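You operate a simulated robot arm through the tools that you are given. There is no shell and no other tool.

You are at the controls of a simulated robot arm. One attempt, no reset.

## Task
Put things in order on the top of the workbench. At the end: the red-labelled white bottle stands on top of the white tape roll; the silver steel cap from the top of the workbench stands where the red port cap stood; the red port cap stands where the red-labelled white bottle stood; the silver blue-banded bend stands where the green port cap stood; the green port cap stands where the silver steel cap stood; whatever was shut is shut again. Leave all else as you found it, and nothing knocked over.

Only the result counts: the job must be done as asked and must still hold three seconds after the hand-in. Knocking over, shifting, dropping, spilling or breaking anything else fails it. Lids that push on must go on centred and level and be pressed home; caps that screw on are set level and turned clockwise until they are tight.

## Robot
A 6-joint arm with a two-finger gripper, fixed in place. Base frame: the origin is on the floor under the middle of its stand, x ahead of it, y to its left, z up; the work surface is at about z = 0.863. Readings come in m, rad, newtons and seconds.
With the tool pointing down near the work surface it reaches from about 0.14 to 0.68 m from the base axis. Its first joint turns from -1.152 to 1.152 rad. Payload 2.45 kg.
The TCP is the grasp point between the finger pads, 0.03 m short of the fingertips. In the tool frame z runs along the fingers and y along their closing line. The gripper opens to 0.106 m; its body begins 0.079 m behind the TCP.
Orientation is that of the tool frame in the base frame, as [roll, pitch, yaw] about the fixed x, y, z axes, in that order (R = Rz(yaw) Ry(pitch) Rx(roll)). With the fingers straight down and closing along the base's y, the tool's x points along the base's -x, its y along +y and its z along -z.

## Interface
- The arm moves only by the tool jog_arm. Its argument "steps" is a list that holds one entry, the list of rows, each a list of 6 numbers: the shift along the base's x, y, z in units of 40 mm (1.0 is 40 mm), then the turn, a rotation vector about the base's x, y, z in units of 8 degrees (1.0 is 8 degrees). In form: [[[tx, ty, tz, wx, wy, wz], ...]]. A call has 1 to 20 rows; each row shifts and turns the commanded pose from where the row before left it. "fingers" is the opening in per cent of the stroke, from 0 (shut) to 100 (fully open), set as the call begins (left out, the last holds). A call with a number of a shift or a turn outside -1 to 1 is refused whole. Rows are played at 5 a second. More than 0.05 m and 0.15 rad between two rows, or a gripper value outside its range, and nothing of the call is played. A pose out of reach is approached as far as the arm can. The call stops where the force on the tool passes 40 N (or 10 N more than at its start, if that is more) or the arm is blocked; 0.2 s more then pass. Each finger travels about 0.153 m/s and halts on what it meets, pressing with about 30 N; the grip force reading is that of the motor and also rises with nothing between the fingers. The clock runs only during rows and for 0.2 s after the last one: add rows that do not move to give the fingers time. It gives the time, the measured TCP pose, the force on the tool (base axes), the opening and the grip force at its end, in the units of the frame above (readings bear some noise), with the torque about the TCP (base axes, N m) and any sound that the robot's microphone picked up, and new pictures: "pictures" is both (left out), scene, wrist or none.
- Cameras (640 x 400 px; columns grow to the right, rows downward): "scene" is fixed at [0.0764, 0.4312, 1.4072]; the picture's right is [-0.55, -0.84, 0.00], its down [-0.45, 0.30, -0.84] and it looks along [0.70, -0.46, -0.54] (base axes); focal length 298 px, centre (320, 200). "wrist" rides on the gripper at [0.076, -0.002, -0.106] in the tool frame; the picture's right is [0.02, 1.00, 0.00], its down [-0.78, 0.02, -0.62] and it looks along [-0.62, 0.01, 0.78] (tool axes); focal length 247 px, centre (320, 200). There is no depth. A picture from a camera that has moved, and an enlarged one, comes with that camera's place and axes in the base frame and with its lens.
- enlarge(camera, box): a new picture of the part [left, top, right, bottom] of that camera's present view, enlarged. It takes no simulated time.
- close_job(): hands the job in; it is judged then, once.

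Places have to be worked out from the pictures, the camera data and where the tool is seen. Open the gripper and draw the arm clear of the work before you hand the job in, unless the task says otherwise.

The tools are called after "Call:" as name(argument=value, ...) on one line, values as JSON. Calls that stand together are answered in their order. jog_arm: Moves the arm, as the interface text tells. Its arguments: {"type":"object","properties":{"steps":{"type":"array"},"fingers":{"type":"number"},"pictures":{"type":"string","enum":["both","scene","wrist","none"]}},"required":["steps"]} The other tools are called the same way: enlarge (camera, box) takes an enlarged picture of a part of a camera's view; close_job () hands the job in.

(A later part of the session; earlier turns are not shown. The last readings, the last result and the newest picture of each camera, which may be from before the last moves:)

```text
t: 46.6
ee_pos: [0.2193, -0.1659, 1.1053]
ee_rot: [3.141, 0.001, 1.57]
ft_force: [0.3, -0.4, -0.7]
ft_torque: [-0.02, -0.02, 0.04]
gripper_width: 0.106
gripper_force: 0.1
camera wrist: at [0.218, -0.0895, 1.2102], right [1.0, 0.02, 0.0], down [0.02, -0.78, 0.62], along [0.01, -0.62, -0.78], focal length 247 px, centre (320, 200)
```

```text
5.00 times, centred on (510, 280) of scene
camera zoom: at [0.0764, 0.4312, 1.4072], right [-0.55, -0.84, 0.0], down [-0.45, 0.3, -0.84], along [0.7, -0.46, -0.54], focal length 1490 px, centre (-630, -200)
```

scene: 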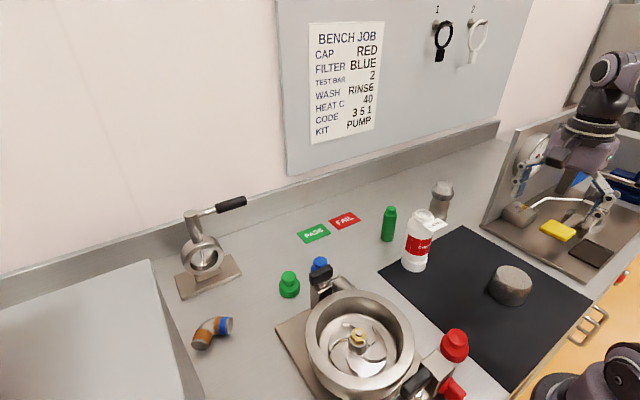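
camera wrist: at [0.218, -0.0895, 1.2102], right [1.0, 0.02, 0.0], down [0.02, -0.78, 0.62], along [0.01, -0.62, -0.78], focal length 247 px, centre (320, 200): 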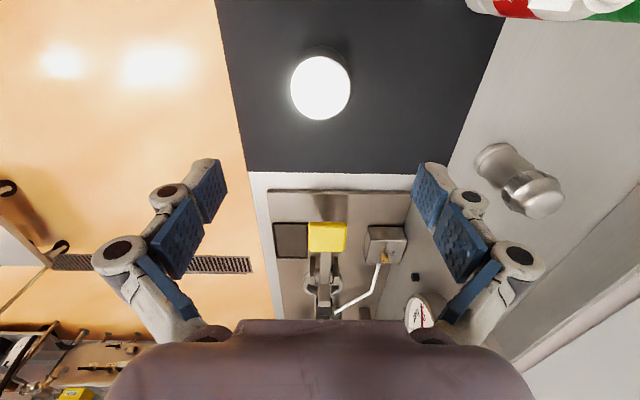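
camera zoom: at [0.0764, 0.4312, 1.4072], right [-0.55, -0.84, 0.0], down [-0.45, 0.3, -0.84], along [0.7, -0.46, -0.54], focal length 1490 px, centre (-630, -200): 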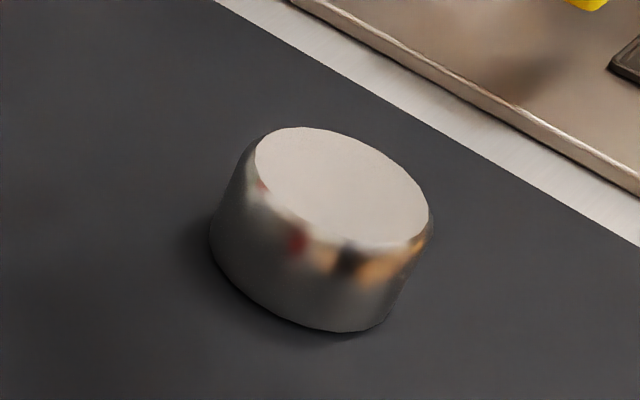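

The puck is centred at (0.220, -0.166), about 78 mm across, with its top at z≈0.906, and the tool is directly above it. I descend with the fingers fully open.

Call:
jog_arm(steps=[[[0, 0, -0.8, 0, 0, 0], [0, 0, -0.9, 0, 0, 0], [0, 0, -0.9, 0, 0, 0], [0, 0, -0.9, 0, 0, 0], [0, 0, -0.7, 0, 0, 0], [0, 0, 0, 0, 0, 0]]], pictures="both")

```text
t: 48.0
ee_pos: [0.2198, -0.1663, 0.9398]
ee_rot: [3.141, 0.001, 1.572]
ft_force: [-0.3, -0.5, -0.4]
ft_torque: [0.01, 0.01, -0.01]
gripper_width: 0.1062
gripper_force: 0.0
camera wrist: at [0.2187, -0.0894, 1.0443], right [1.0, 0.02, 0.0], down [0.02, -0.78, 0.62], along [0.01, -0.62, -0.78], focal length 247 px, centre (320, 200)
```

scene: 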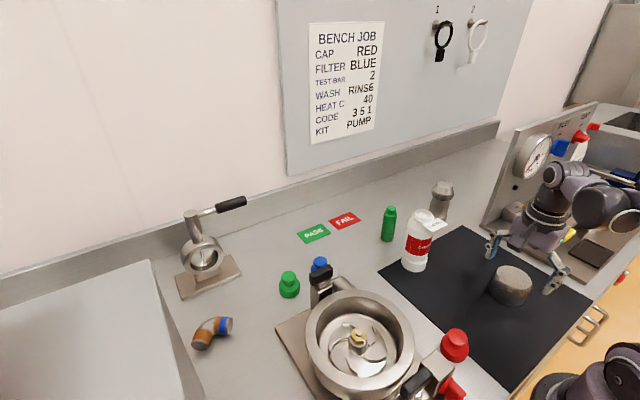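
wrist: 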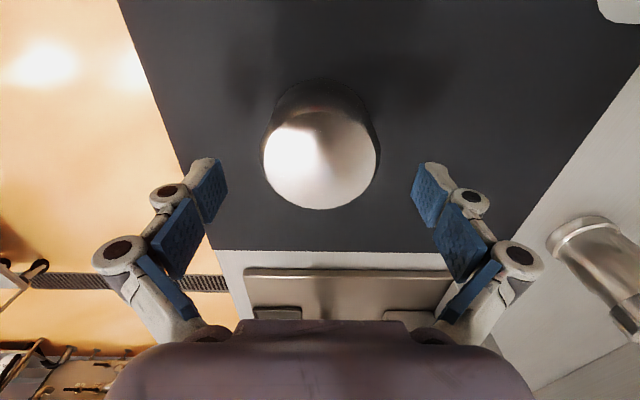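

Alignment is good to about 1 mm. I lower to z≈0.904 and close on the puck.

Call:
jog_arm(steps=[[[0, 0, -0.4, 0, 0, 0], [0, 0, -0.4, 0, 0, 0], [0, 0, -0.1, 0, 0, 0], [0, 0, 0, 0, 0, 0]]], pictures="none")

Call:
jog_arm(steps=[[[0, 0, 0, 0, 0, 0], [0, 0, 0, 0, 0, 0], [0, 0, 0, 0, 0, 0], [0, 0, 0, 0, 0, 0]]], fingers=50, pictures="both")

Call:
enlarge(camera="wrist", box=[210, 80, 430, 250])

```text
t: 49.0
ee_pos: [0.2192, -0.1647, 0.9004]
ee_rot: [-3.141, 0.002, 1.57]
ft_force: [0.4, 0.5, 0.7]
ft_torque: [0.02, 0.02, 0.01]
gripper_width: 0.1059
gripper_force: 0.1
```

```text
t: 50.0
ee_pos: [0.2196, -0.1639, 0.9017]
ee_rot: [3.139, 0.003, 1.569]
ft_force: [4.9, 0.0, 12.1]
ft_torque: [-0.07, -0.32, -0.02]
gripper_width: 0.0697
gripper_force: 29.8
camera wrist: at [0.2182, -0.0884, 1.0058], right [1.0, 0.02, 0.0], down [0.02, -0.78, 0.62], along [0.01, -0.62, -0.78], focal length 247 px, centre (320, 200)
```

scene: 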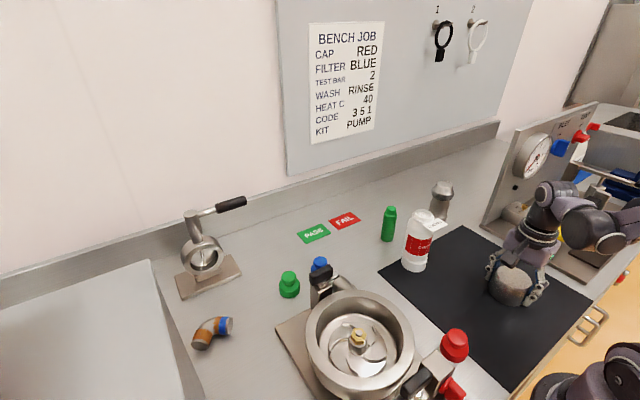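
wrist: 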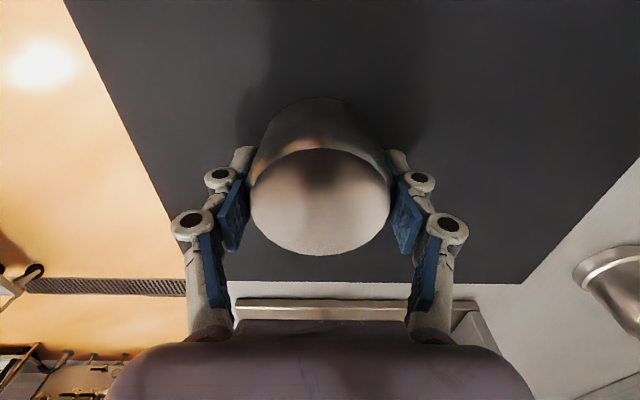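

```text
2.35 times, centred on (320, 165) of wrist
camera zoom: at [0.2182, -0.0884, 1.0058], right [1.0, 0.02, 0.0], down [0.02, -0.78, 0.62], along [0.01, -0.62, -0.78], focal length 581 px, centre (320, 282)
```

zoom: 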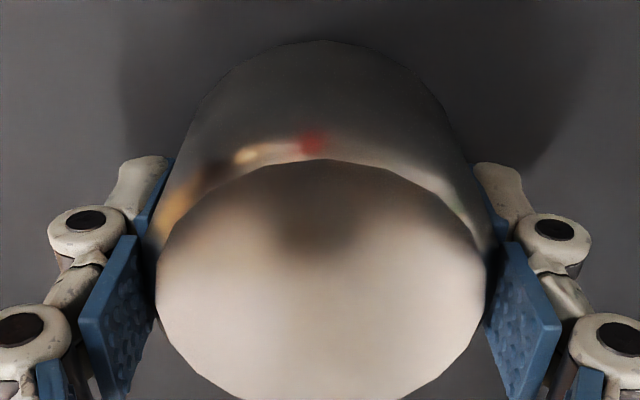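

The puck is held at 70 mm width. I lift slowly and check its weight.

Call:
jog_arm(steps=[[[0, 0, 0.1, 0, 0, 0], [0, 0, 0.15, 0, 0, 0], [0, 0, 0.25, 0, 0, 0], [0, 0, 0, 0, 0, 0]]], pictures="both")

Call:
enlarge(camera="wrist", box=[210, 80, 430, 250])

Call:
enlarge(camera="scene", box=[450, 190, 590, 320])

```text
t: 51.0
ee_pos: [0.2195, -0.1642, 0.9212]
ee_rot: [-3.14, 0.001, 1.57]
ft_force: [0.0, -0.3, -1.4]
ft_torque: [0.0, 0.01, -0.01]
gripper_width: 0.0698
gripper_force: 29.2
camera wrist: at [0.2185, -0.0885, 1.025], right [1.0, 0.02, 0.0], down [0.02, -0.78, 0.62], along [0.01, -0.62, -0.78], focal length 247 px, centre (320, 200)
```

scene: 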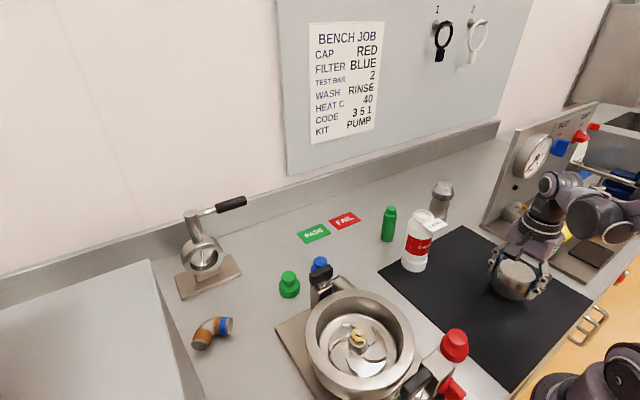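
wrist: 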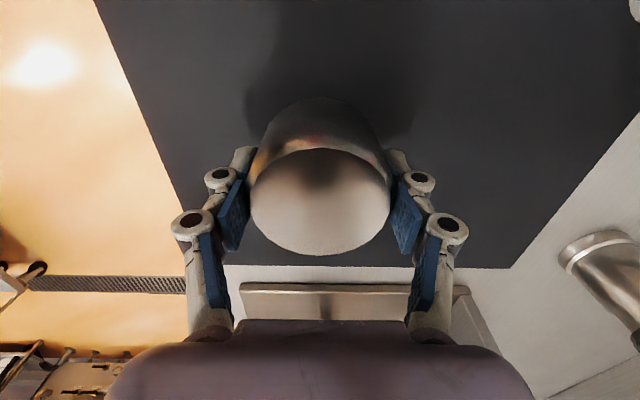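

```text
2.35 times, centred on (320, 165) of wrist
camera zoom: at [0.2185, -0.0885, 1.025], right [1.0, 0.02, 0.0], down [0.02, -0.78, 0.62], along [0.01, -0.62, -0.78], focal length 581 px, centre (320, 282)
```

zoom: 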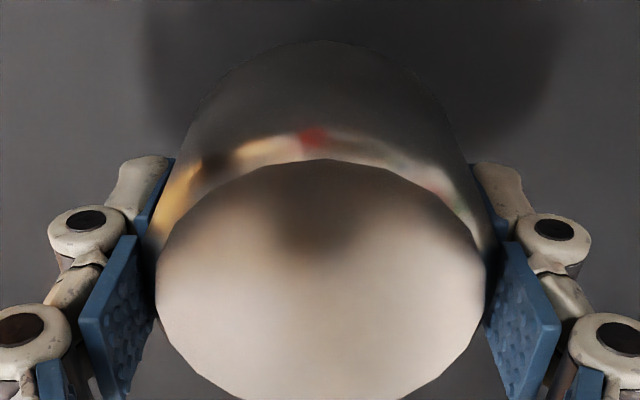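

```text
3.08 times, centred on (520, 255) of scene
camera zoom: at [0.0764, 0.4312, 1.4072], right [-0.55, -0.84, 0.0], down [-0.45, 0.3, -0.84], along [0.7, -0.46, -0.54], focal length 917 px, centre (-295, 31)
```

zoom: 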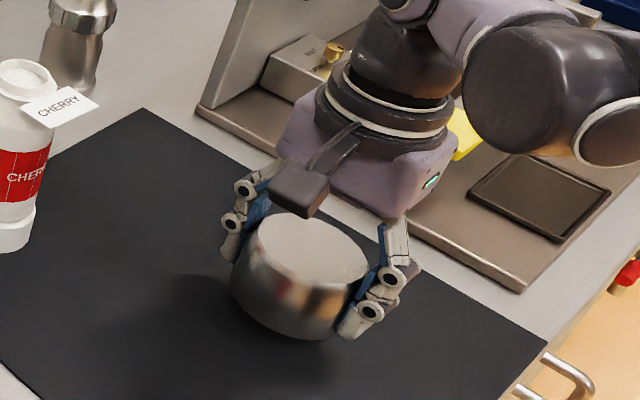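

The steel cap is held firmly (about 1.5 N) and only bare mat was under it. I raise it high to clear everything.

Call:
jog_arm(steps=[[[0, 0, 0.5, 0, 0, 0], [0, 0, 0.8, 0, 0, 0], [0, 0, 0.8, 0, 0, 0], [0, 0, 0.8, 0, 0, 0], [0, 0, 0.8, 0, 0, 0], [0, 0, 0.8, 0, 0, 0], [0, 0, 0.7, 0, 0, 0], [0, 0, 0, 0, 0, 0]]], pictures="none")

Call:
jog_arm(steps=[[[0.3, 0.5, 0, 0, 0, 0], [0.5, 0.87, 0, 0, 0, 0], [0.5, 0.87, 0, 0, 0, 0], [0.5, 0.87, 0, 0, 0, 0], [0.5, 0.87, 0, 0, 0, 0], [0.5, 0.87, 0, 0, 0, 0], [0.5, 0.87, 0, 0, 0, 0], [0.5, 0.87, 0, 0, 0, 0], [0.5, 0.87, 0, 0, 0, 0], [0.5, 0.87, 0, 0, 0, 0], [0.5, 0.87, 0, 0, 0, 0], [0.5, 0.87, 0, 0, 0, 0], [0.5, 0.87, 0, 0, 0, 0], [0.5, 0.87, 0, 0, 0, 0], [0.15, 0.34, 0, 0, 0, 0], [0, 0, 0, 0, 0, 0], [0, 0, 0, 0, 0, 0]]], pictures="both")

```text
t: 52.8
ee_pos: [0.2191, -0.166, 1.1297]
ee_rot: [-3.141, 0.002, 1.571]
ft_force: [-0.2, -0.9, -1.5]
ft_torque: [-0.01, 0.01, -0.01]
gripper_width: 0.0694
gripper_force: 29.8
```

```text
t: 56.4
ee_pos: [0.4975, 0.3175, 1.1292]
ee_rot: [-3.14, 0.001, 1.571]
ft_force: [-0.2, -0.5, -1.4]
ft_torque: [0.01, -0.01, 0.01]
gripper_width: 0.0699
gripper_force: 30.5
camera wrist: at [0.4966, 0.3938, 1.2338], right [1.0, 0.02, 0.0], down [0.02, -0.78, 0.62], along [0.01, -0.62, -0.78], focal length 247 px, centre (320, 200)
```

scene: 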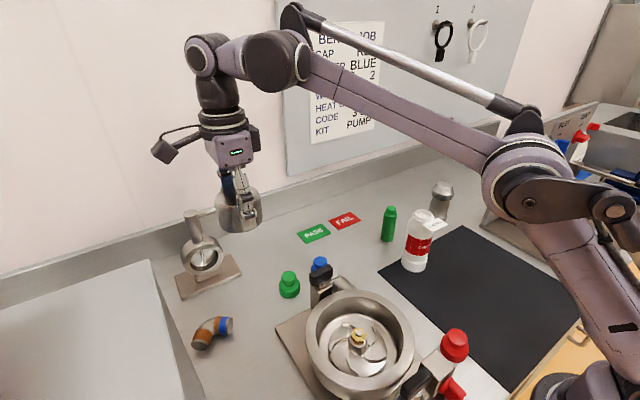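
wrist: 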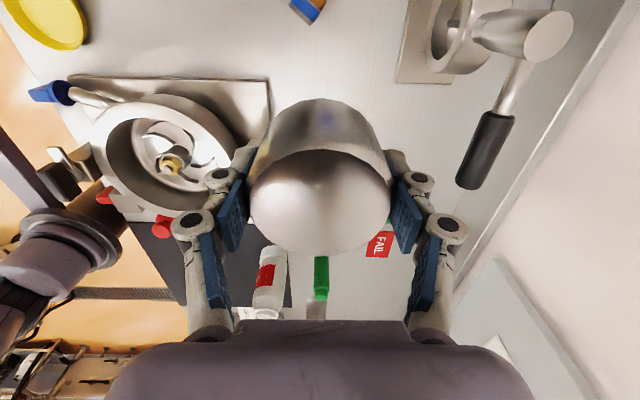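

I take a still reading here to average out noise before lowering.

Call:
jog_arm(steps=[[[0, 0, 0, 0, 0, 0], [0, 0, 0, 0, 0, 0]]], pictures="none")

Call:
jog_arm(steps=[[[0, 0, 0, 0, 0, 0]]], pictures="none")

Call:
enlarge(camera="scene", box=[170, 160, 330, 370])

Call:
enlarge(camera="wrist", box=[200, 0, 440, 130])

```text
t: 57.0
ee_pos: [0.4977, 0.3171, 1.1285]
ee_rot: [3.14, 0.001, 1.57]
ft_force: [0.0, -0.1, -1.3]
ft_torque: [0.01, -0.01, 0.02]
gripper_width: 0.0698
gripper_force: 30.3
```

```text
t: 57.4
ee_pos: [0.498, 0.3173, 1.1292]
ee_rot: [3.141, 0.001, 1.57]
ft_force: [-0.3, -0.3, -1.7]
ft_torque: [-0.01, 0.0, -0.03]
gripper_width: 0.0699
gripper_force: 30.1
```

```text
1.90 times, centred on (250, 265) of scene
camera zoom: at [0.0764, 0.4312, 1.4072], right [-0.55, -0.84, 0.0], down [-0.45, 0.3, -0.84], along [0.7, -0.46, -0.54], focal length 567 px, centre (453, 76)
```

zoom: 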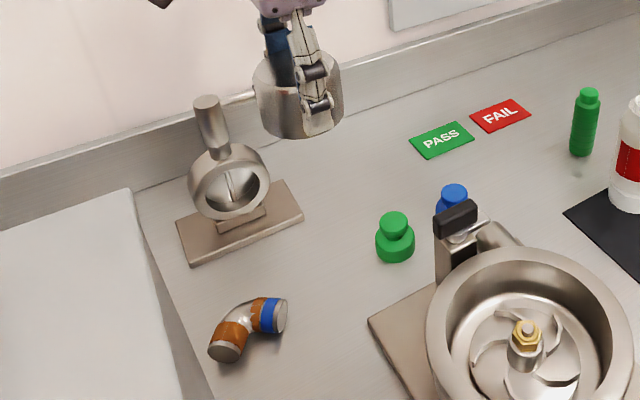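

```text
2.67 times, centred on (320, 65) of wrist
camera zoom: at [0.4965, 0.3936, 1.2339], right [1.0, 0.02, 0.0], down [0.02, -0.78, 0.62], along [0.01, -0.62, -0.78], focal length 659 px, centre (320, 560)
```

zoom: 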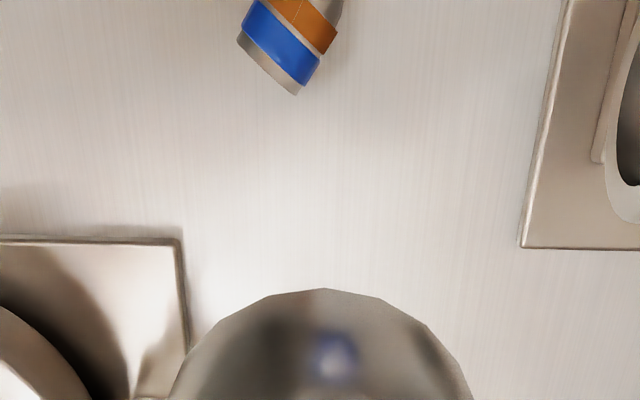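

The readings settle at (0.4978, 0.3173). The puck's centre sits about 3 mm toward -y of the TCP, so I shift +4.7 mm in y and lower toward the red cap's old place, stopping about 12 mm above the bench.

Call:
jog_arm(steps=[[[0, 0.118, -0.6, 0, 0, 0], [0, 0, -0.9, 0, 0, 0], [0, 0, -0.9, 0, 0, 0], [0, 0, -0.9, 0, 0, 0], [0, 0, -0.9, 0, 0, 0], [0, 0, -0.7, 0, 0, 0], [0, 0, -0.45, 0, 0, 0], [0, 0, 0, 0, 0, 0], [0, 0, 0, 0, 0, 0]]], pictures="both")

Call:
enlarge(camera="scene", box=[180, 230, 340, 350])

```text
t: 59.4
ee_pos: [0.4958, 0.3245, 0.9129]
ee_rot: [-3.14, 0.002, 1.571]
ft_force: [-0.2, 0.5, -1.6]
ft_torque: [0.0, 0.02, -0.01]
gripper_width: 0.0693
gripper_force: 29.7
camera wrist: at [0.4948, 0.4017, 1.0183], right [1.0, 0.02, 0.0], down [0.02, -0.78, 0.62], along [0.01, -0.62, -0.78], focal length 247 px, centre (320, 200)
```

scene: 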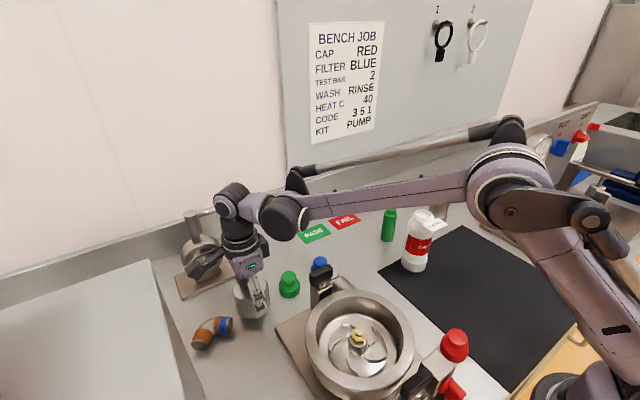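
wrist: 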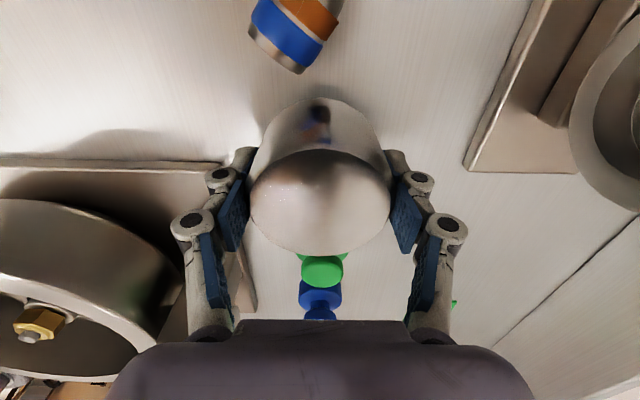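

```text
3.33 times, centred on (260, 290) of scene
camera zoom: at [0.0764, 0.4312, 1.4072], right [-0.55, -0.84, 0.0], down [-0.45, 0.3, -0.84], along [0.7, -0.46, -0.54], focal length 993 px, centre (520, -100)
```

zoom: 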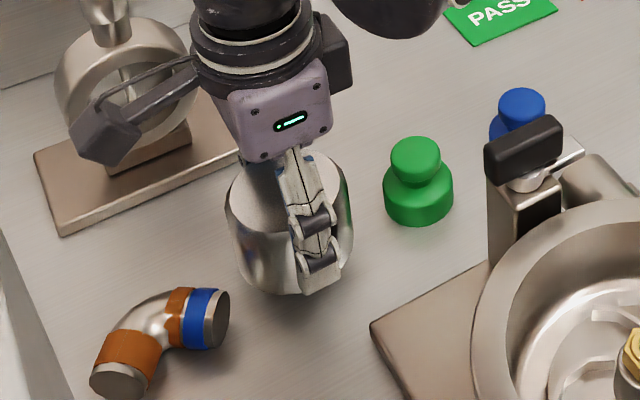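

I correct by (+1.5, -2.5) mm and lower to contact in small steps.

Call:
jog_arm(steps=[[[0.04, -0.06, 0, 0, 0, 0], [0, 0, -0.12, 0, 0, 0], [0, 0, -0.1, 0, 0, 0], [0, 0, 0, 0, 0, 0]]], pictures="none")

Call:
jog_arm(steps=[[[0, 0, -0.04, 0, 0, 0], [0, 0, 0, 0, 0, 0]]], pictures="none")

```text
t: 60.4
ee_pos: [0.4984, 0.3218, 0.9027]
ee_rot: [-3.141, 0.004, 1.571]
ft_force: [-0.4, 0.0, -1.9]
ft_torque: [0.03, -0.01, -0.01]
gripper_width: 0.0696
gripper_force: 29.8
```

```text
t: 61.0
ee_pos: [0.4985, 0.3222, 0.9021]
ee_rot: [-3.139, 0.001, 1.571]
ft_force: [-0.4, 0.8, -2.1]
ft_torque: [0.02, 0.0, 0.05]
gripper_width: 0.0697
gripper_force: 30.5
```

Call:
jog_arm(steps=[[[0, 0, -0.04, 0, 0, 0], [0, 0, 0, 0, 0, 0]]], pictures="none")

```text
t: 61.6
ee_pos: [0.497, 0.3235, 0.9024]
ee_rot: [3.141, 0.002, 1.571]
ft_force: [0.1, 0.2, -1.7]
ft_torque: [-0.02, 0.0, 0.03]
gripper_width: 0.0698
gripper_force: 29.6
```

No contact yet. I keep lowering in small steps.

Call:
jog_arm(steps=[[[0, 0, -0.04, 0, 0, 0], [0, 0, 0, 0, 0, 0]]], pictures="none")

Call:
jog_arm(steps=[[[0, 0, 0, 0, 0, 0]]], pictures="scene")

Call:
enlarge(camera="scene", box=[180, 230, 340, 350])

```text
t: 62.2
ee_pos: [0.4979, 0.324, 0.9]
ee_rot: [-3.141, 0.0, 1.57]
ft_force: [1.2, -0.1, -1.1]
ft_torque: [-0.03, -0.03, 0.01]
gripper_width: 0.0696
gripper_force: 30.1
```

```text
t: 62.6
ee_pos: [0.497, 0.3236, 0.9001]
ee_rot: [-3.141, 0.002, 1.57]
ft_force: [-0.1, 0.7, -1.9]
ft_torque: [-0.01, -0.02, 0.04]
gripper_width: 0.0695
gripper_force: 30.0
```

scene: 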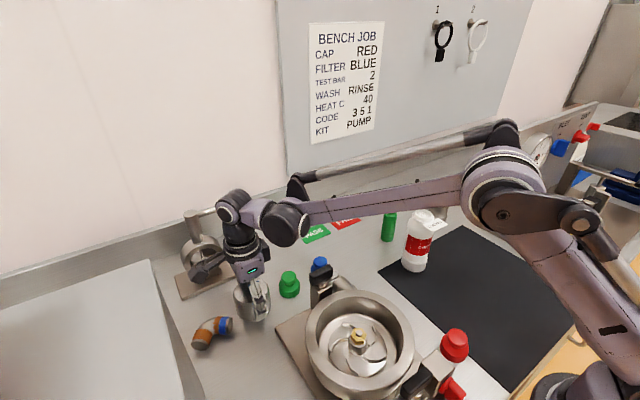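

```text
3.33 times, centred on (260, 290) of scene
camera zoom: at [0.0764, 0.4312, 1.4072], right [-0.55, -0.84, 0.0], down [-0.45, 0.3, -0.84], along [0.7, -0.46, -0.54], focal length 993 px, centre (520, -100)
```

zoom: 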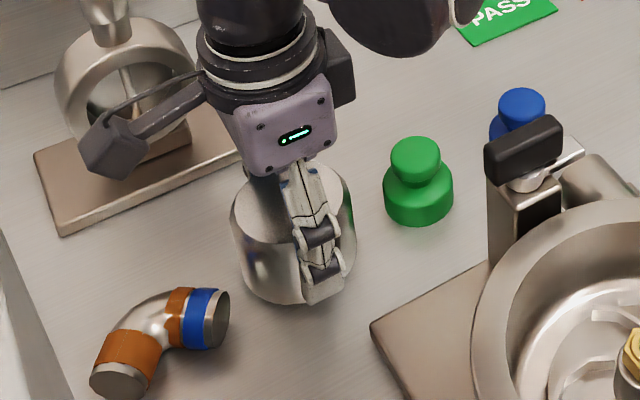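

Call:
jog_arm(steps=[[[0, 0, -0.035, 0, 0, 0], [0, 0, 0, 0, 0, 0]]], pictures="none")

```text
t: 63.2
ee_pos: [0.4988, 0.3224, 0.8988]
ee_rot: [3.141, 0.001, 1.569]
ft_force: [0.7, -0.4, -1.7]
ft_torque: [0.01, 0.01, -0.01]
gripper_width: 0.0699
gripper_force: 29.3
```

Still hanging at -1.7 N. I continue by about 1.4 mm at a time.

Call:
jog_arm(steps=[[[0, 0, -0.035, 0, 0, 0], [0, 0, 0, 0, 0, 0]]], pictures="none")

```text
t: 63.8
ee_pos: [0.4982, 0.3232, 0.8968]
ee_rot: [-3.141, 0.001, 1.571]
ft_force: [-0.3, 0.7, 5.9]
ft_torque: [-0.1, -0.27, 0.04]
gripper_width: 0.0698
gripper_force: 30.2
```

The puck has touched down (+5.9 N). I open the fingers and then lift straight up.

Call:
jog_arm(steps=[[[0, 0, 0, 0, 0, 0], [0, 0, 0, 0, 0, 0], [0, 0, 0, 0, 0, 0]]], fingers=92, pictures="wrist")

Call:
jog_arm(steps=[[[0, 0, 0.4, 0, 0, 0], [0, 0, 0.7, 0, 0, 0], [0, 0, 0.9, 0, 0, 0], [0, 0, 0.9, 0, 0, 0], [0, 0, 0.9, 0, 0, 0], [0, 0, 0.9, 0, 0, 0], [0, 0, 0, 0, 0, 0]]], pictures="both")

Call:
enlarge(camera="scene", box=[180, 230, 340, 350])

Call:
enlarge(camera="wrist", box=[200, 40, 440, 240])

```text
t: 64.6
ee_pos: [0.4981, 0.3227, 0.8971]
ee_rot: [3.141, 0.002, 1.571]
ft_force: [-0.1, 1.1, -0.7]
ft_torque: [-0.01, 0.02, 0.0]
gripper_width: 0.0976
gripper_force: 0.0
camera wrist: at [0.497, 0.3995, 1.0024], right [1.0, 0.02, 0.0], down [0.02, -0.78, 0.62], along [0.01, -0.62, -0.78], focal length 247 px, centre (320, 200)
```

wrist: 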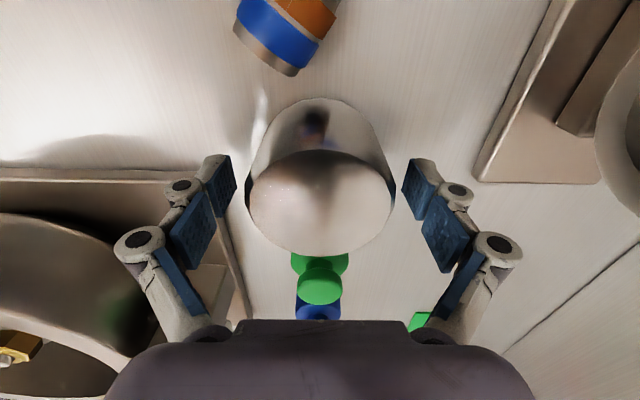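

```text
t: 66.2
ee_pos: [0.4964, 0.3263, 1.0863]
ee_rot: [3.141, 0.002, 1.57]
ft_force: [-0.1, 0.1, 0.0]
ft_torque: [0.0, -0.03, 0.01]
gripper_width: 0.0976
gripper_force: 0.0
camera wrist: at [0.4963, 0.4033, 1.1916], right [1.0, 0.02, 0.0], down [0.02, -0.78, 0.62], along [0.01, -0.62, -0.78], focal length 247 px, centre (320, 200)
```

scene: 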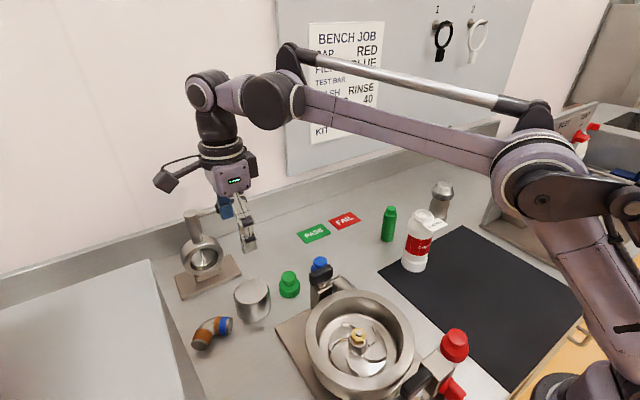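
wrist: 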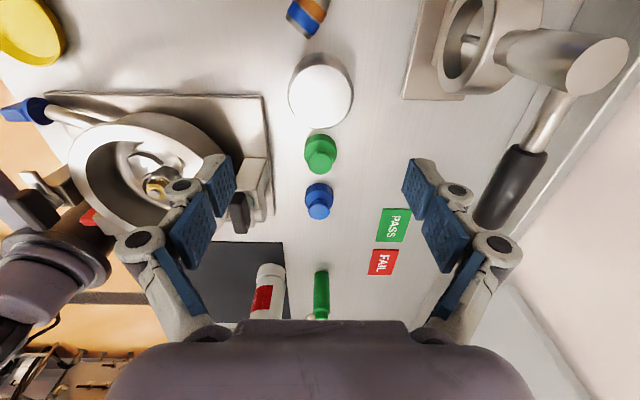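

```text
3.33 times, centred on (260, 290) of scene
camera zoom: at [0.0764, 0.4312, 1.4072], right [-0.55, -0.84, 0.0], down [-0.45, 0.3, -0.84], along [0.7, -0.46, -0.54], focal length 993 px, centre (520, -100)
```

zoom: 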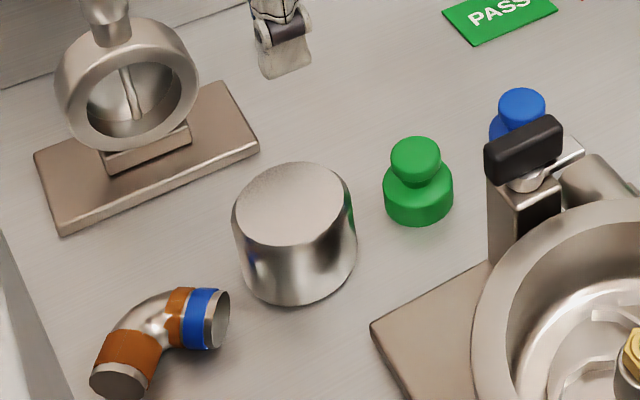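

```text
2.00 times, centred on (320, 140) of wrist
camera zoom: at [0.4963, 0.4033, 1.1916], right [1.0, 0.02, 0.0], down [0.02, -0.78, 0.62], along [0.01, -0.62, -0.78], focal length 494 px, centre (320, 320)
```

zoom: 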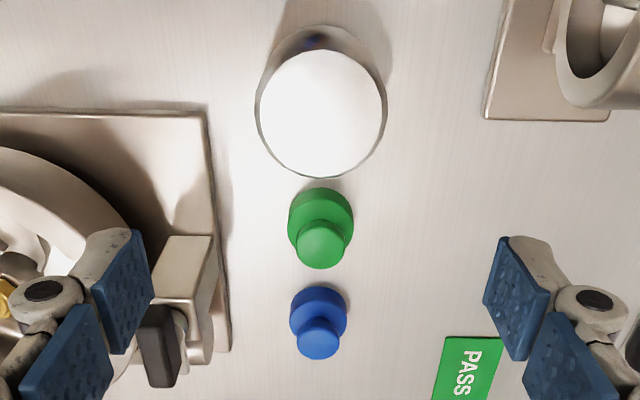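

The steel cap stands where the red cap was, within about 1–2 mm. Next is the green cap, which sits beside the pump's rear clamp, so I look closely at the clearance there.

Call:
enlarge(camera="wrist", box=[220, 120, 360, 250])

Call:
enlarge(camera="scene", box=[270, 250, 360, 330])

```text
3.08 times, centred on (290, 185) of wrist
camera zoom: at [0.4963, 0.4033, 1.1916], right [1.0, 0.02, 0.0], down [0.02, -0.78, 0.62], along [0.01, -0.62, -0.78], focal length 760 px, centre (412, 246)
```

zoom: 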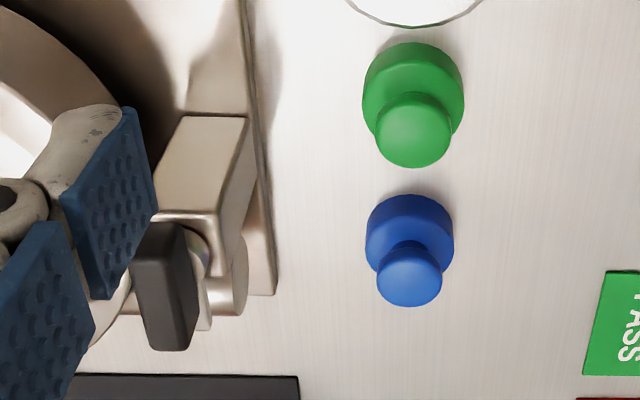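

```text
5.00 times, centred on (315, 290) of scene
camera zoom: at [0.0764, 0.4312, 1.4072], right [-0.55, -0.84, 0.0], down [-0.45, 0.3, -0.84], along [0.7, -0.46, -0.54], focal length 1490 px, centre (345, -250)
```

zoom: 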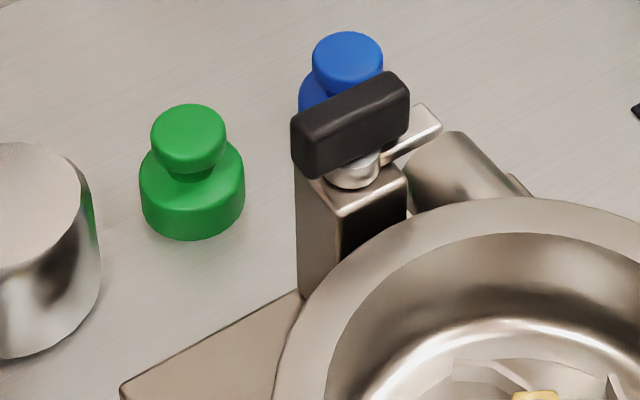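

The clamp's upright ends at x≈0.421 and its handle at x≈0.415, so closing along x on the green cap leaves about 15 mm. I move over the green cap with the fingers at 61%.

Call:
jog_arm(steps=[[[0.03, -0.75, 0, 0, 0, 0], [0, -0.75, 0, 0, 0, 0], [0, -0.73, 0, 0, 0, 0], [0, 0, 0, 0, 0, 0], [0, 0, 0, 0, 0, 0]]], fingers=61, pictures="both")

Call:
enlarge(camera="wrist", box=[220, 40, 420, 190])

```text
t: 67.4
ee_pos: [0.5003, 0.2366, 1.085]
ee_rot: [-3.141, 0.002, 1.57]
ft_force: [-0.3, 0.2, 0.2]
ft_torque: [-0.01, 0.02, -0.02]
gripper_width: 0.0644
gripper_force: 0.1
camera wrist: at [0.4985, 0.3132, 1.1906], right [1.0, 0.02, 0.0], down [0.02, -0.78, 0.62], along [0.01, -0.62, -0.78], focal length 247 px, centre (320, 200)
```

scene: 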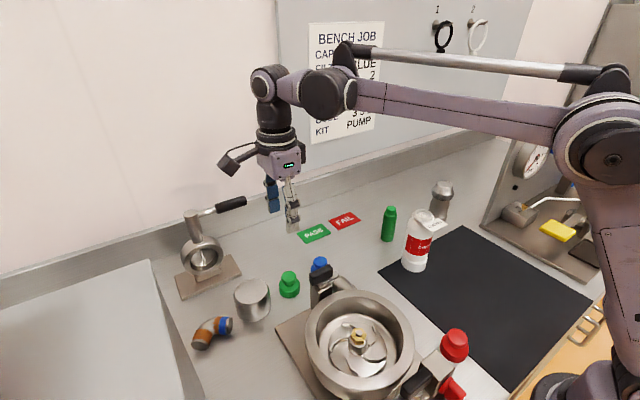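
wrist: 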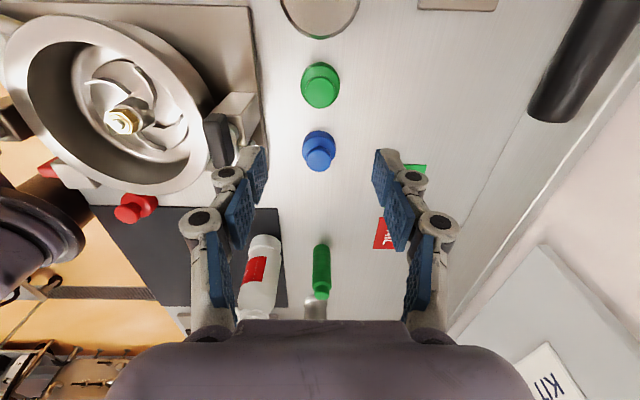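

```text
2.67 times, centred on (320, 115) of wrist
camera zoom: at [0.4985, 0.3132, 1.1906], right [1.0, 0.02, 0.0], down [0.02, -0.78, 0.62], along [0.01, -0.62, -0.78], focal length 659 px, centre (320, 427)
```

zoom: 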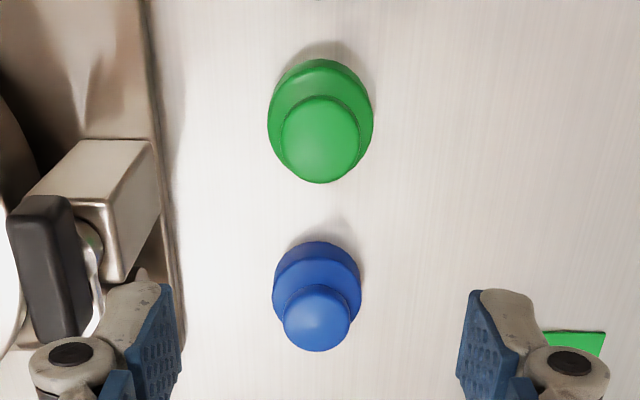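

The green cap is centred under the tool. I descend to just above the flange.

Call:
jog_arm(steps=[[[-0.02, 0, -0.7, 0, 0, 0], [0, 0, -0.9, 0, 0, 0], [0, 0, -0.9, 0, 0, 0], [0, 0, -0.8, 0, 0, 0], [0, 0, -0.45, 0, 0, 0], [0, 0, 0, 0, 0, 0], [0, 0, 0, 0, 0, 0]]], pictures="both")

Call:
enlarge(camera="wrist", box=[200, 90, 440, 290])

Call:
enlarge(camera="scene", box=[220, 220, 360, 330])

```text
t: 69.0
ee_pos: [0.4984, 0.2364, 0.9343]
ee_rot: [-3.141, 0.001, 1.57]
ft_force: [0.6, 0.7, -0.1]
ft_torque: [0.01, 0.0, 0.03]
gripper_width: 0.0648
gripper_force: 0.1
camera wrist: at [0.4976, 0.3123, 1.0397], right [1.0, 0.02, 0.0], down [0.02, -0.78, 0.62], along [0.01, -0.62, -0.78], focal length 247 px, centre (320, 200)
```

scene: 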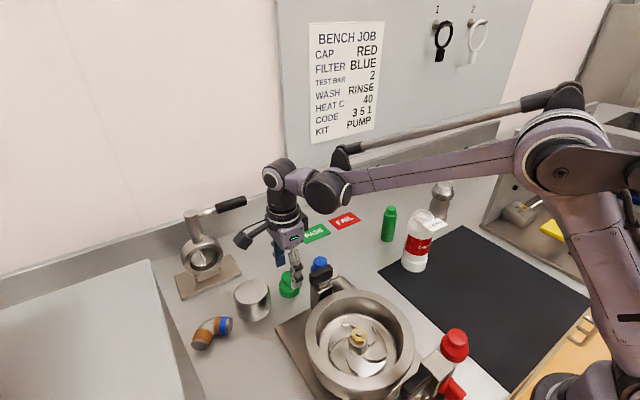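
wrist: 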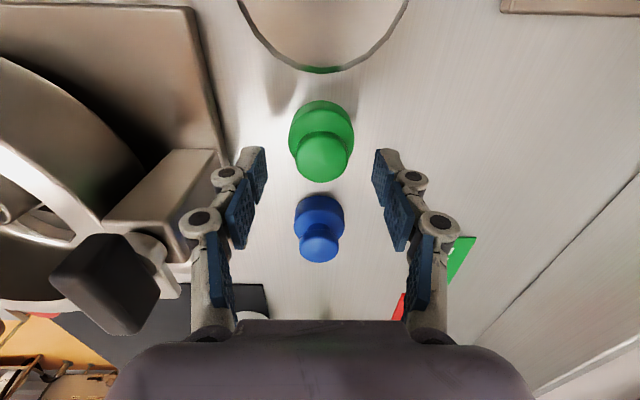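

```text
2.00 times, centred on (320, 190) of wrist
camera zoom: at [0.4976, 0.3123, 1.0397], right [1.0, 0.02, 0.0], down [0.02, -0.78, 0.62], along [0.01, -0.62, -0.78], focal length 494 px, centre (320, 220)
```

zoom: 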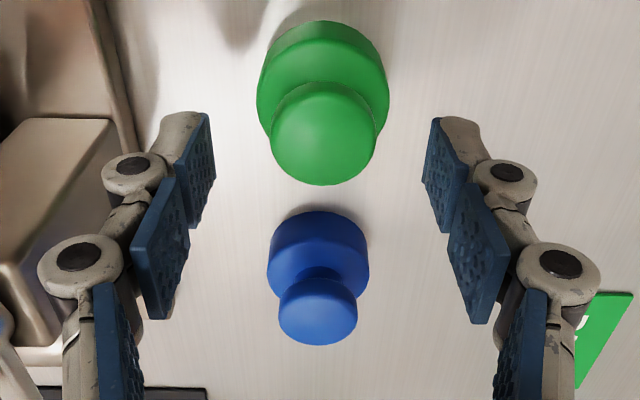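

```text
3.64 times, centred on (290, 275) of scene
camera zoom: at [0.0764, 0.4312, 1.4072], right [-0.55, -0.84, 0.0], down [-0.45, 0.3, -0.84], along [0.7, -0.46, -0.54], focal length 1083 px, centre (429, -73)
```

zoom: 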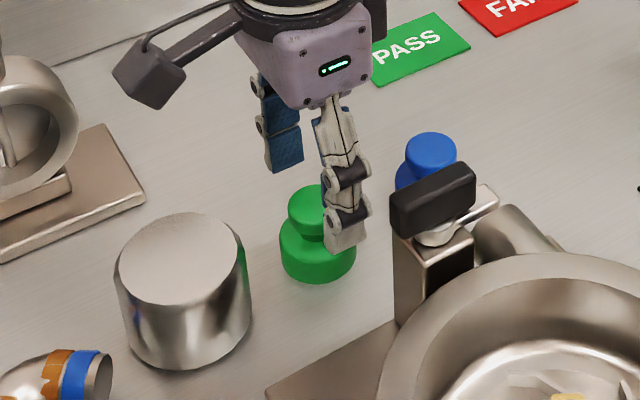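

The cap is centred between the fingers and the clamp is clear. I lower to the flange and close.

Call:
jog_arm(steps=[[[0.01, 0.03, -0.4, 0, 0, 0], [0, 0, -0.4, 0, 0, 0], [0, 0, -0.1, 0, 0, 0], [0, 0, 0, 0, 0, 0]]], pictures="none")

Call:
jog_arm(steps=[[[0, 0, 0, 0, 0, 0], [0, 0, 0, 0, 0, 0], [0, 0, 0, 0, 0, 0], [0, 0, 0, 0, 0, 0]]], fingers=25, pictures="both")

Call:
enlarge(camera="wrist", box=[240, 90, 400, 230])

```text
t: 70.0
ee_pos: [0.4987, 0.2347, 0.9012]
ee_rot: [-3.141, 0.002, 1.57]
ft_force: [-0.5, -0.3, -0.2]
ft_torque: [0.0, 0.0, -0.02]
gripper_width: 0.0645
gripper_force: 0.0
```

```text
t: 71.0
ee_pos: [0.4983, 0.2346, 0.9014]
ee_rot: [3.141, 0.001, 1.571]
ft_force: [-1.1, -0.8, 0.4]
ft_torque: [0.06, 0.0, 0.01]
gripper_width: 0.0549
gripper_force: 29.7
camera wrist: at [0.4982, 0.3117, 1.0068], right [1.0, 0.02, 0.0], down [0.02, -0.78, 0.62], along [0.01, -0.62, -0.78], focal length 247 px, centre (320, 200)
```

scene: 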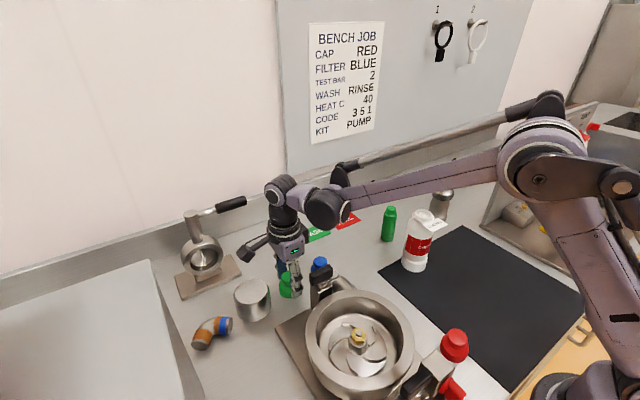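
wrist: 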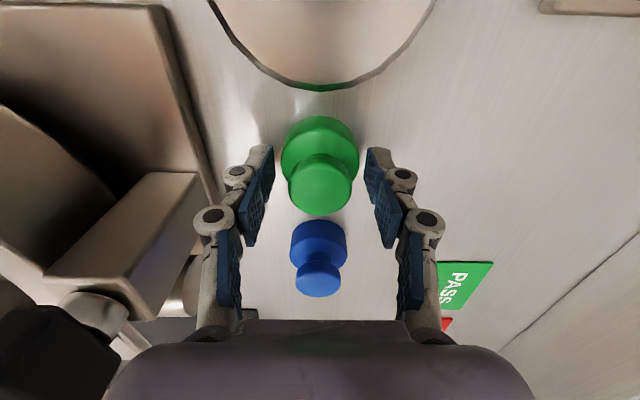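

```text
2.86 times, centred on (320, 160) of wrist
camera zoom: at [0.4982, 0.3117, 1.0068], right [1.0, 0.02, 0.0], down [0.02, -0.78, 0.62], along [0.01, -0.62, -0.78], focal length 706 px, centre (320, 314)
```

zoom: 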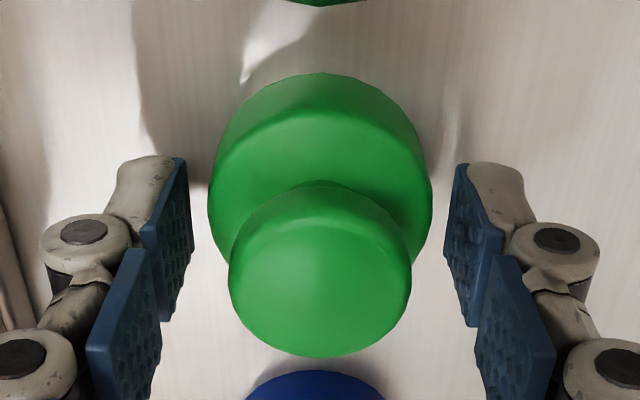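

The fingers stopped at 55 mm with 30 N, much as with the red cap. I test-lift it.

Call:
jog_arm(steps=[[[0, 0, 0.1, 0, 0, 0], [0, 0, 0.15, 0, 0, 0], [0, 0, 0, 0, 0, 0]]], pictures="both")

Call:
enlarge(camera="wrist", box=[240, 90, 400, 230])

Call:
enlarge(camera="scene", box=[220, 220, 360, 330])

```text
t: 71.8
ee_pos: [0.499, 0.2352, 0.9111]
ee_rot: [-3.141, 0.002, 1.57]
ft_force: [-0.3, 0.7, 0.1]
ft_torque: [0.0, 0.06, 0.01]
gripper_width: 0.0552
gripper_force: 30.5
camera wrist: at [0.4985, 0.3119, 1.0159], right [1.0, 0.02, 0.0], down [0.02, -0.78, 0.62], along [0.01, -0.62, -0.78], focal length 247 px, centre (320, 200)
```

scene: 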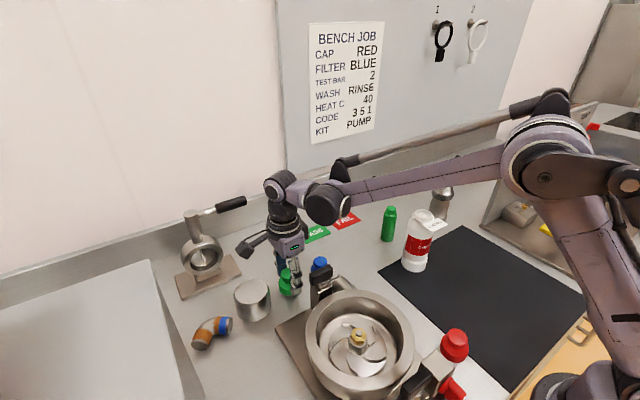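
wrist: 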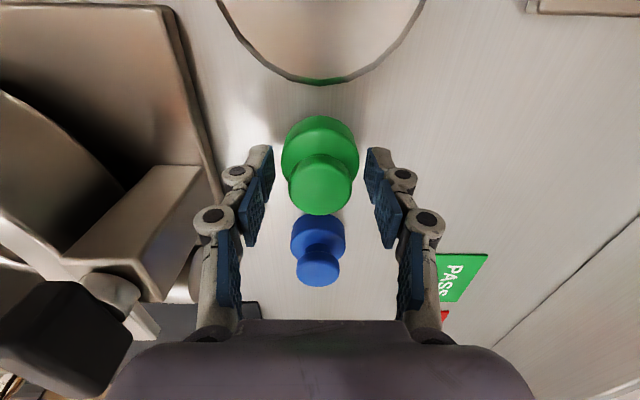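

```text
2.86 times, centred on (320, 160) of wrist
camera zoom: at [0.4985, 0.3119, 1.0159], right [1.0, 0.02, 0.0], down [0.02, -0.78, 0.62], along [0.01, -0.62, -0.78], focal length 706 px, centre (320, 314)
```

zoom: 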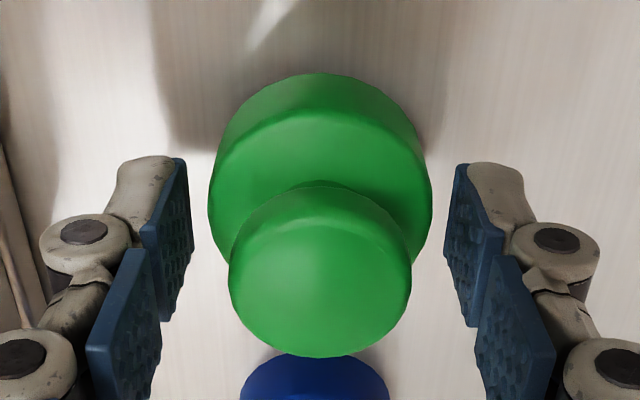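

```text
3.64 times, centred on (290, 275) of scene
camera zoom: at [0.0764, 0.4312, 1.4072], right [-0.55, -0.84, 0.0], down [-0.45, 0.3, -0.84], along [0.7, -0.46, -0.54], focal length 1083 px, centre (429, -73)
```

zoom: 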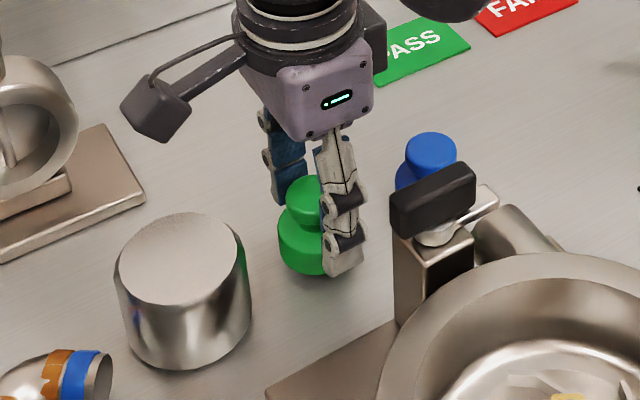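

The green cap is lifted cleanly. I raise it and carry it to the puck's old place on the mat at about (0.220, -0.166).

Call:
jog_arm(steps=[[[0, 0, 0.5, 0, 0, 0], [0, 0, 0.8, 0, 0, 0], [0, 0, 0.9, 0, 0, 0], [0, 0, 0.9, 0, 0, 0], [0, 0, 0.9, 0, 0, 0], [0, 0, 0.9, 0, 0, 0], [0, 0, 0.4, 0, 0, 0], [0, 0, 0, 0, 0, 0]]], pictures="none")

Call:
jog_arm(steps=[[[-0.3, -0.442, 0, 0, 0, 0], [-0.58, -0.842, 0, 0, 0, 0], [-0.58, -0.842, 0, 0, 0, 0], [-0.58, -0.842, 0, 0, 0, 0], [-0.58, -0.842, 0, 0, 0, 0], [-0.58, -0.842, 0, 0, 0, 0], [-0.58, -0.842, 0, 0, 0, 0], [-0.58, -0.842, 0, 0, 0, 0], [-0.58, -0.842, 0, 0, 0, 0], [-0.58, -0.842, 0, 0, 0, 0], [-0.58, -0.842, 0, 0, 0, 0], [-0.58, -0.842, 0, 0, 0, 0], [-0.28, -0.4, 0, 0, 0, 0], [0, 0, 0, 0, 0, 0], [0, 0, 0, 0, 0, 0]]], pictures="both")

```text
t: 73.6
ee_pos: [0.5004, 0.2367, 1.1223]
ee_rot: [-3.14, 0.002, 1.57]
ft_force: [1.1, 0.6, -1.0]
ft_torque: [-0.01, 0.0, 0.02]
gripper_width: 0.055
gripper_force: 30.2
```

```text
t: 76.8
ee_pos: [0.2235, -0.1692, 1.1194]
ee_rot: [3.141, 0.001, 1.57]
ft_force: [0.0, -0.2, -0.2]
ft_torque: [0.02, 0.01, 0.0]
gripper_width: 0.0549
gripper_force: 29.7
camera wrist: at [0.2215, -0.0932, 1.2249], right [1.0, 0.02, 0.0], down [0.02, -0.78, 0.62], along [0.01, -0.62, -0.78], focal length 247 px, centre (320, 200)
```

scene: 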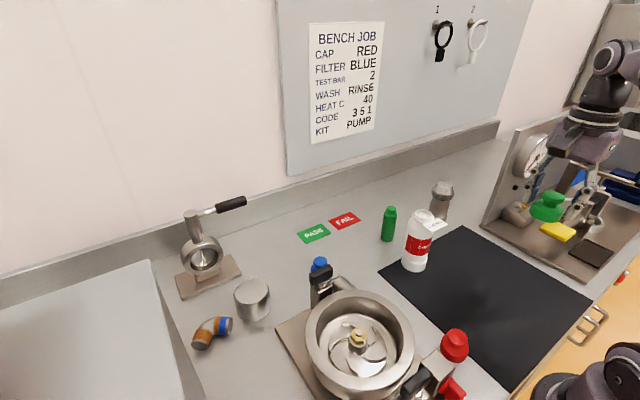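
wrist: 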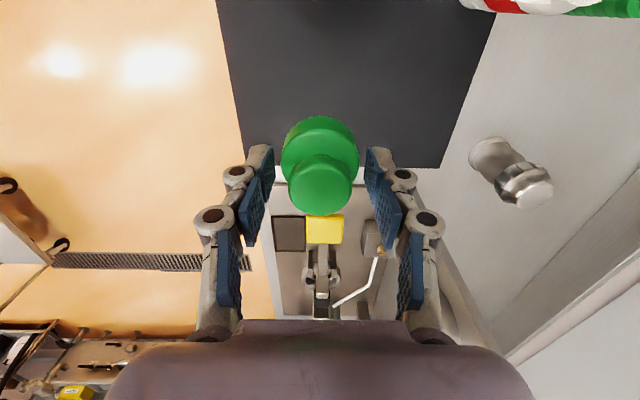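

I correct -3 mm in x and lower to about 10 mm above the mat.

Call:
jog_arm(steps=[[[-0.075, 0, -0.6, 0, 0, 0], [0, 0, -0.9, 0, 0, 0], [0, 0, -0.9, 0, 0, 0], [0, 0, -0.9, 0, 0, 0], [0, 0, -0.9, 0, 0, 0], [0, 0, -0.6, 0, 0, 0], [0, 0, -0.3, 0, 0, 0], [0, 0, 0, 0, 0, 0], [0, 0, 0, 0, 0, 0]]], pictures="both")

Call:
enlarge(camera="scene", box=[430, 220, 570, 340])

```text
t: 78.8
ee_pos: [0.2183, -0.1719, 0.9159]
ee_rot: [-3.141, 0.001, 1.571]
ft_force: [0.0, 0.2, 0.3]
ft_torque: [0.03, -0.02, -0.01]
gripper_width: 0.0552
gripper_force: 29.4
camera wrist: at [0.2172, -0.0963, 1.0219], right [1.0, 0.02, 0.0], down [0.02, -0.78, 0.62], along [0.01, -0.62, -0.78], focal length 247 px, centre (320, 200)
```

scene: 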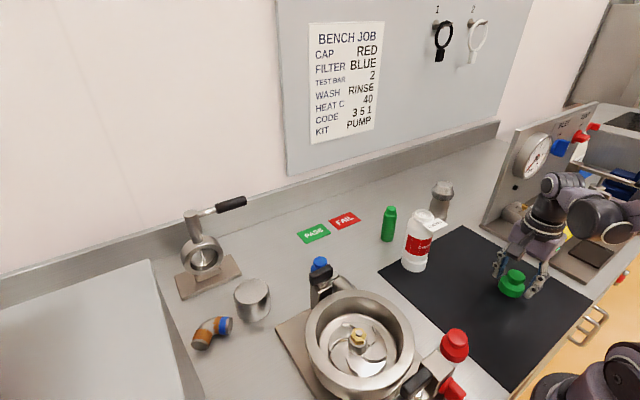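
wrist: 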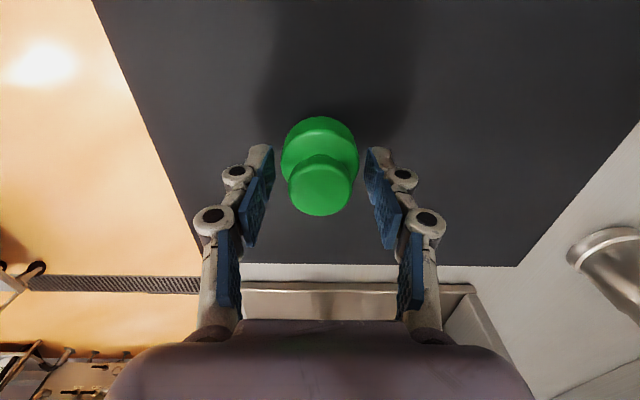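

```text
3.33 times, centred on (500, 280) of scene
camera zoom: at [0.0764, 0.4312, 1.4072], right [-0.55, -0.84, 0.0], down [-0.45, 0.3, -0.84], along [0.7, -0.46, -0.54], focal length 993 px, centre (-280, -67)
```

zoom: 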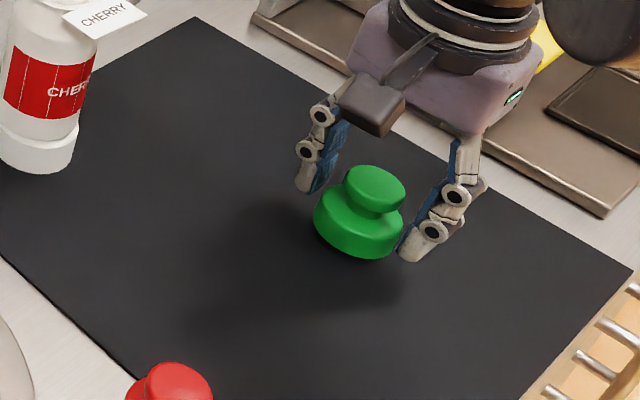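

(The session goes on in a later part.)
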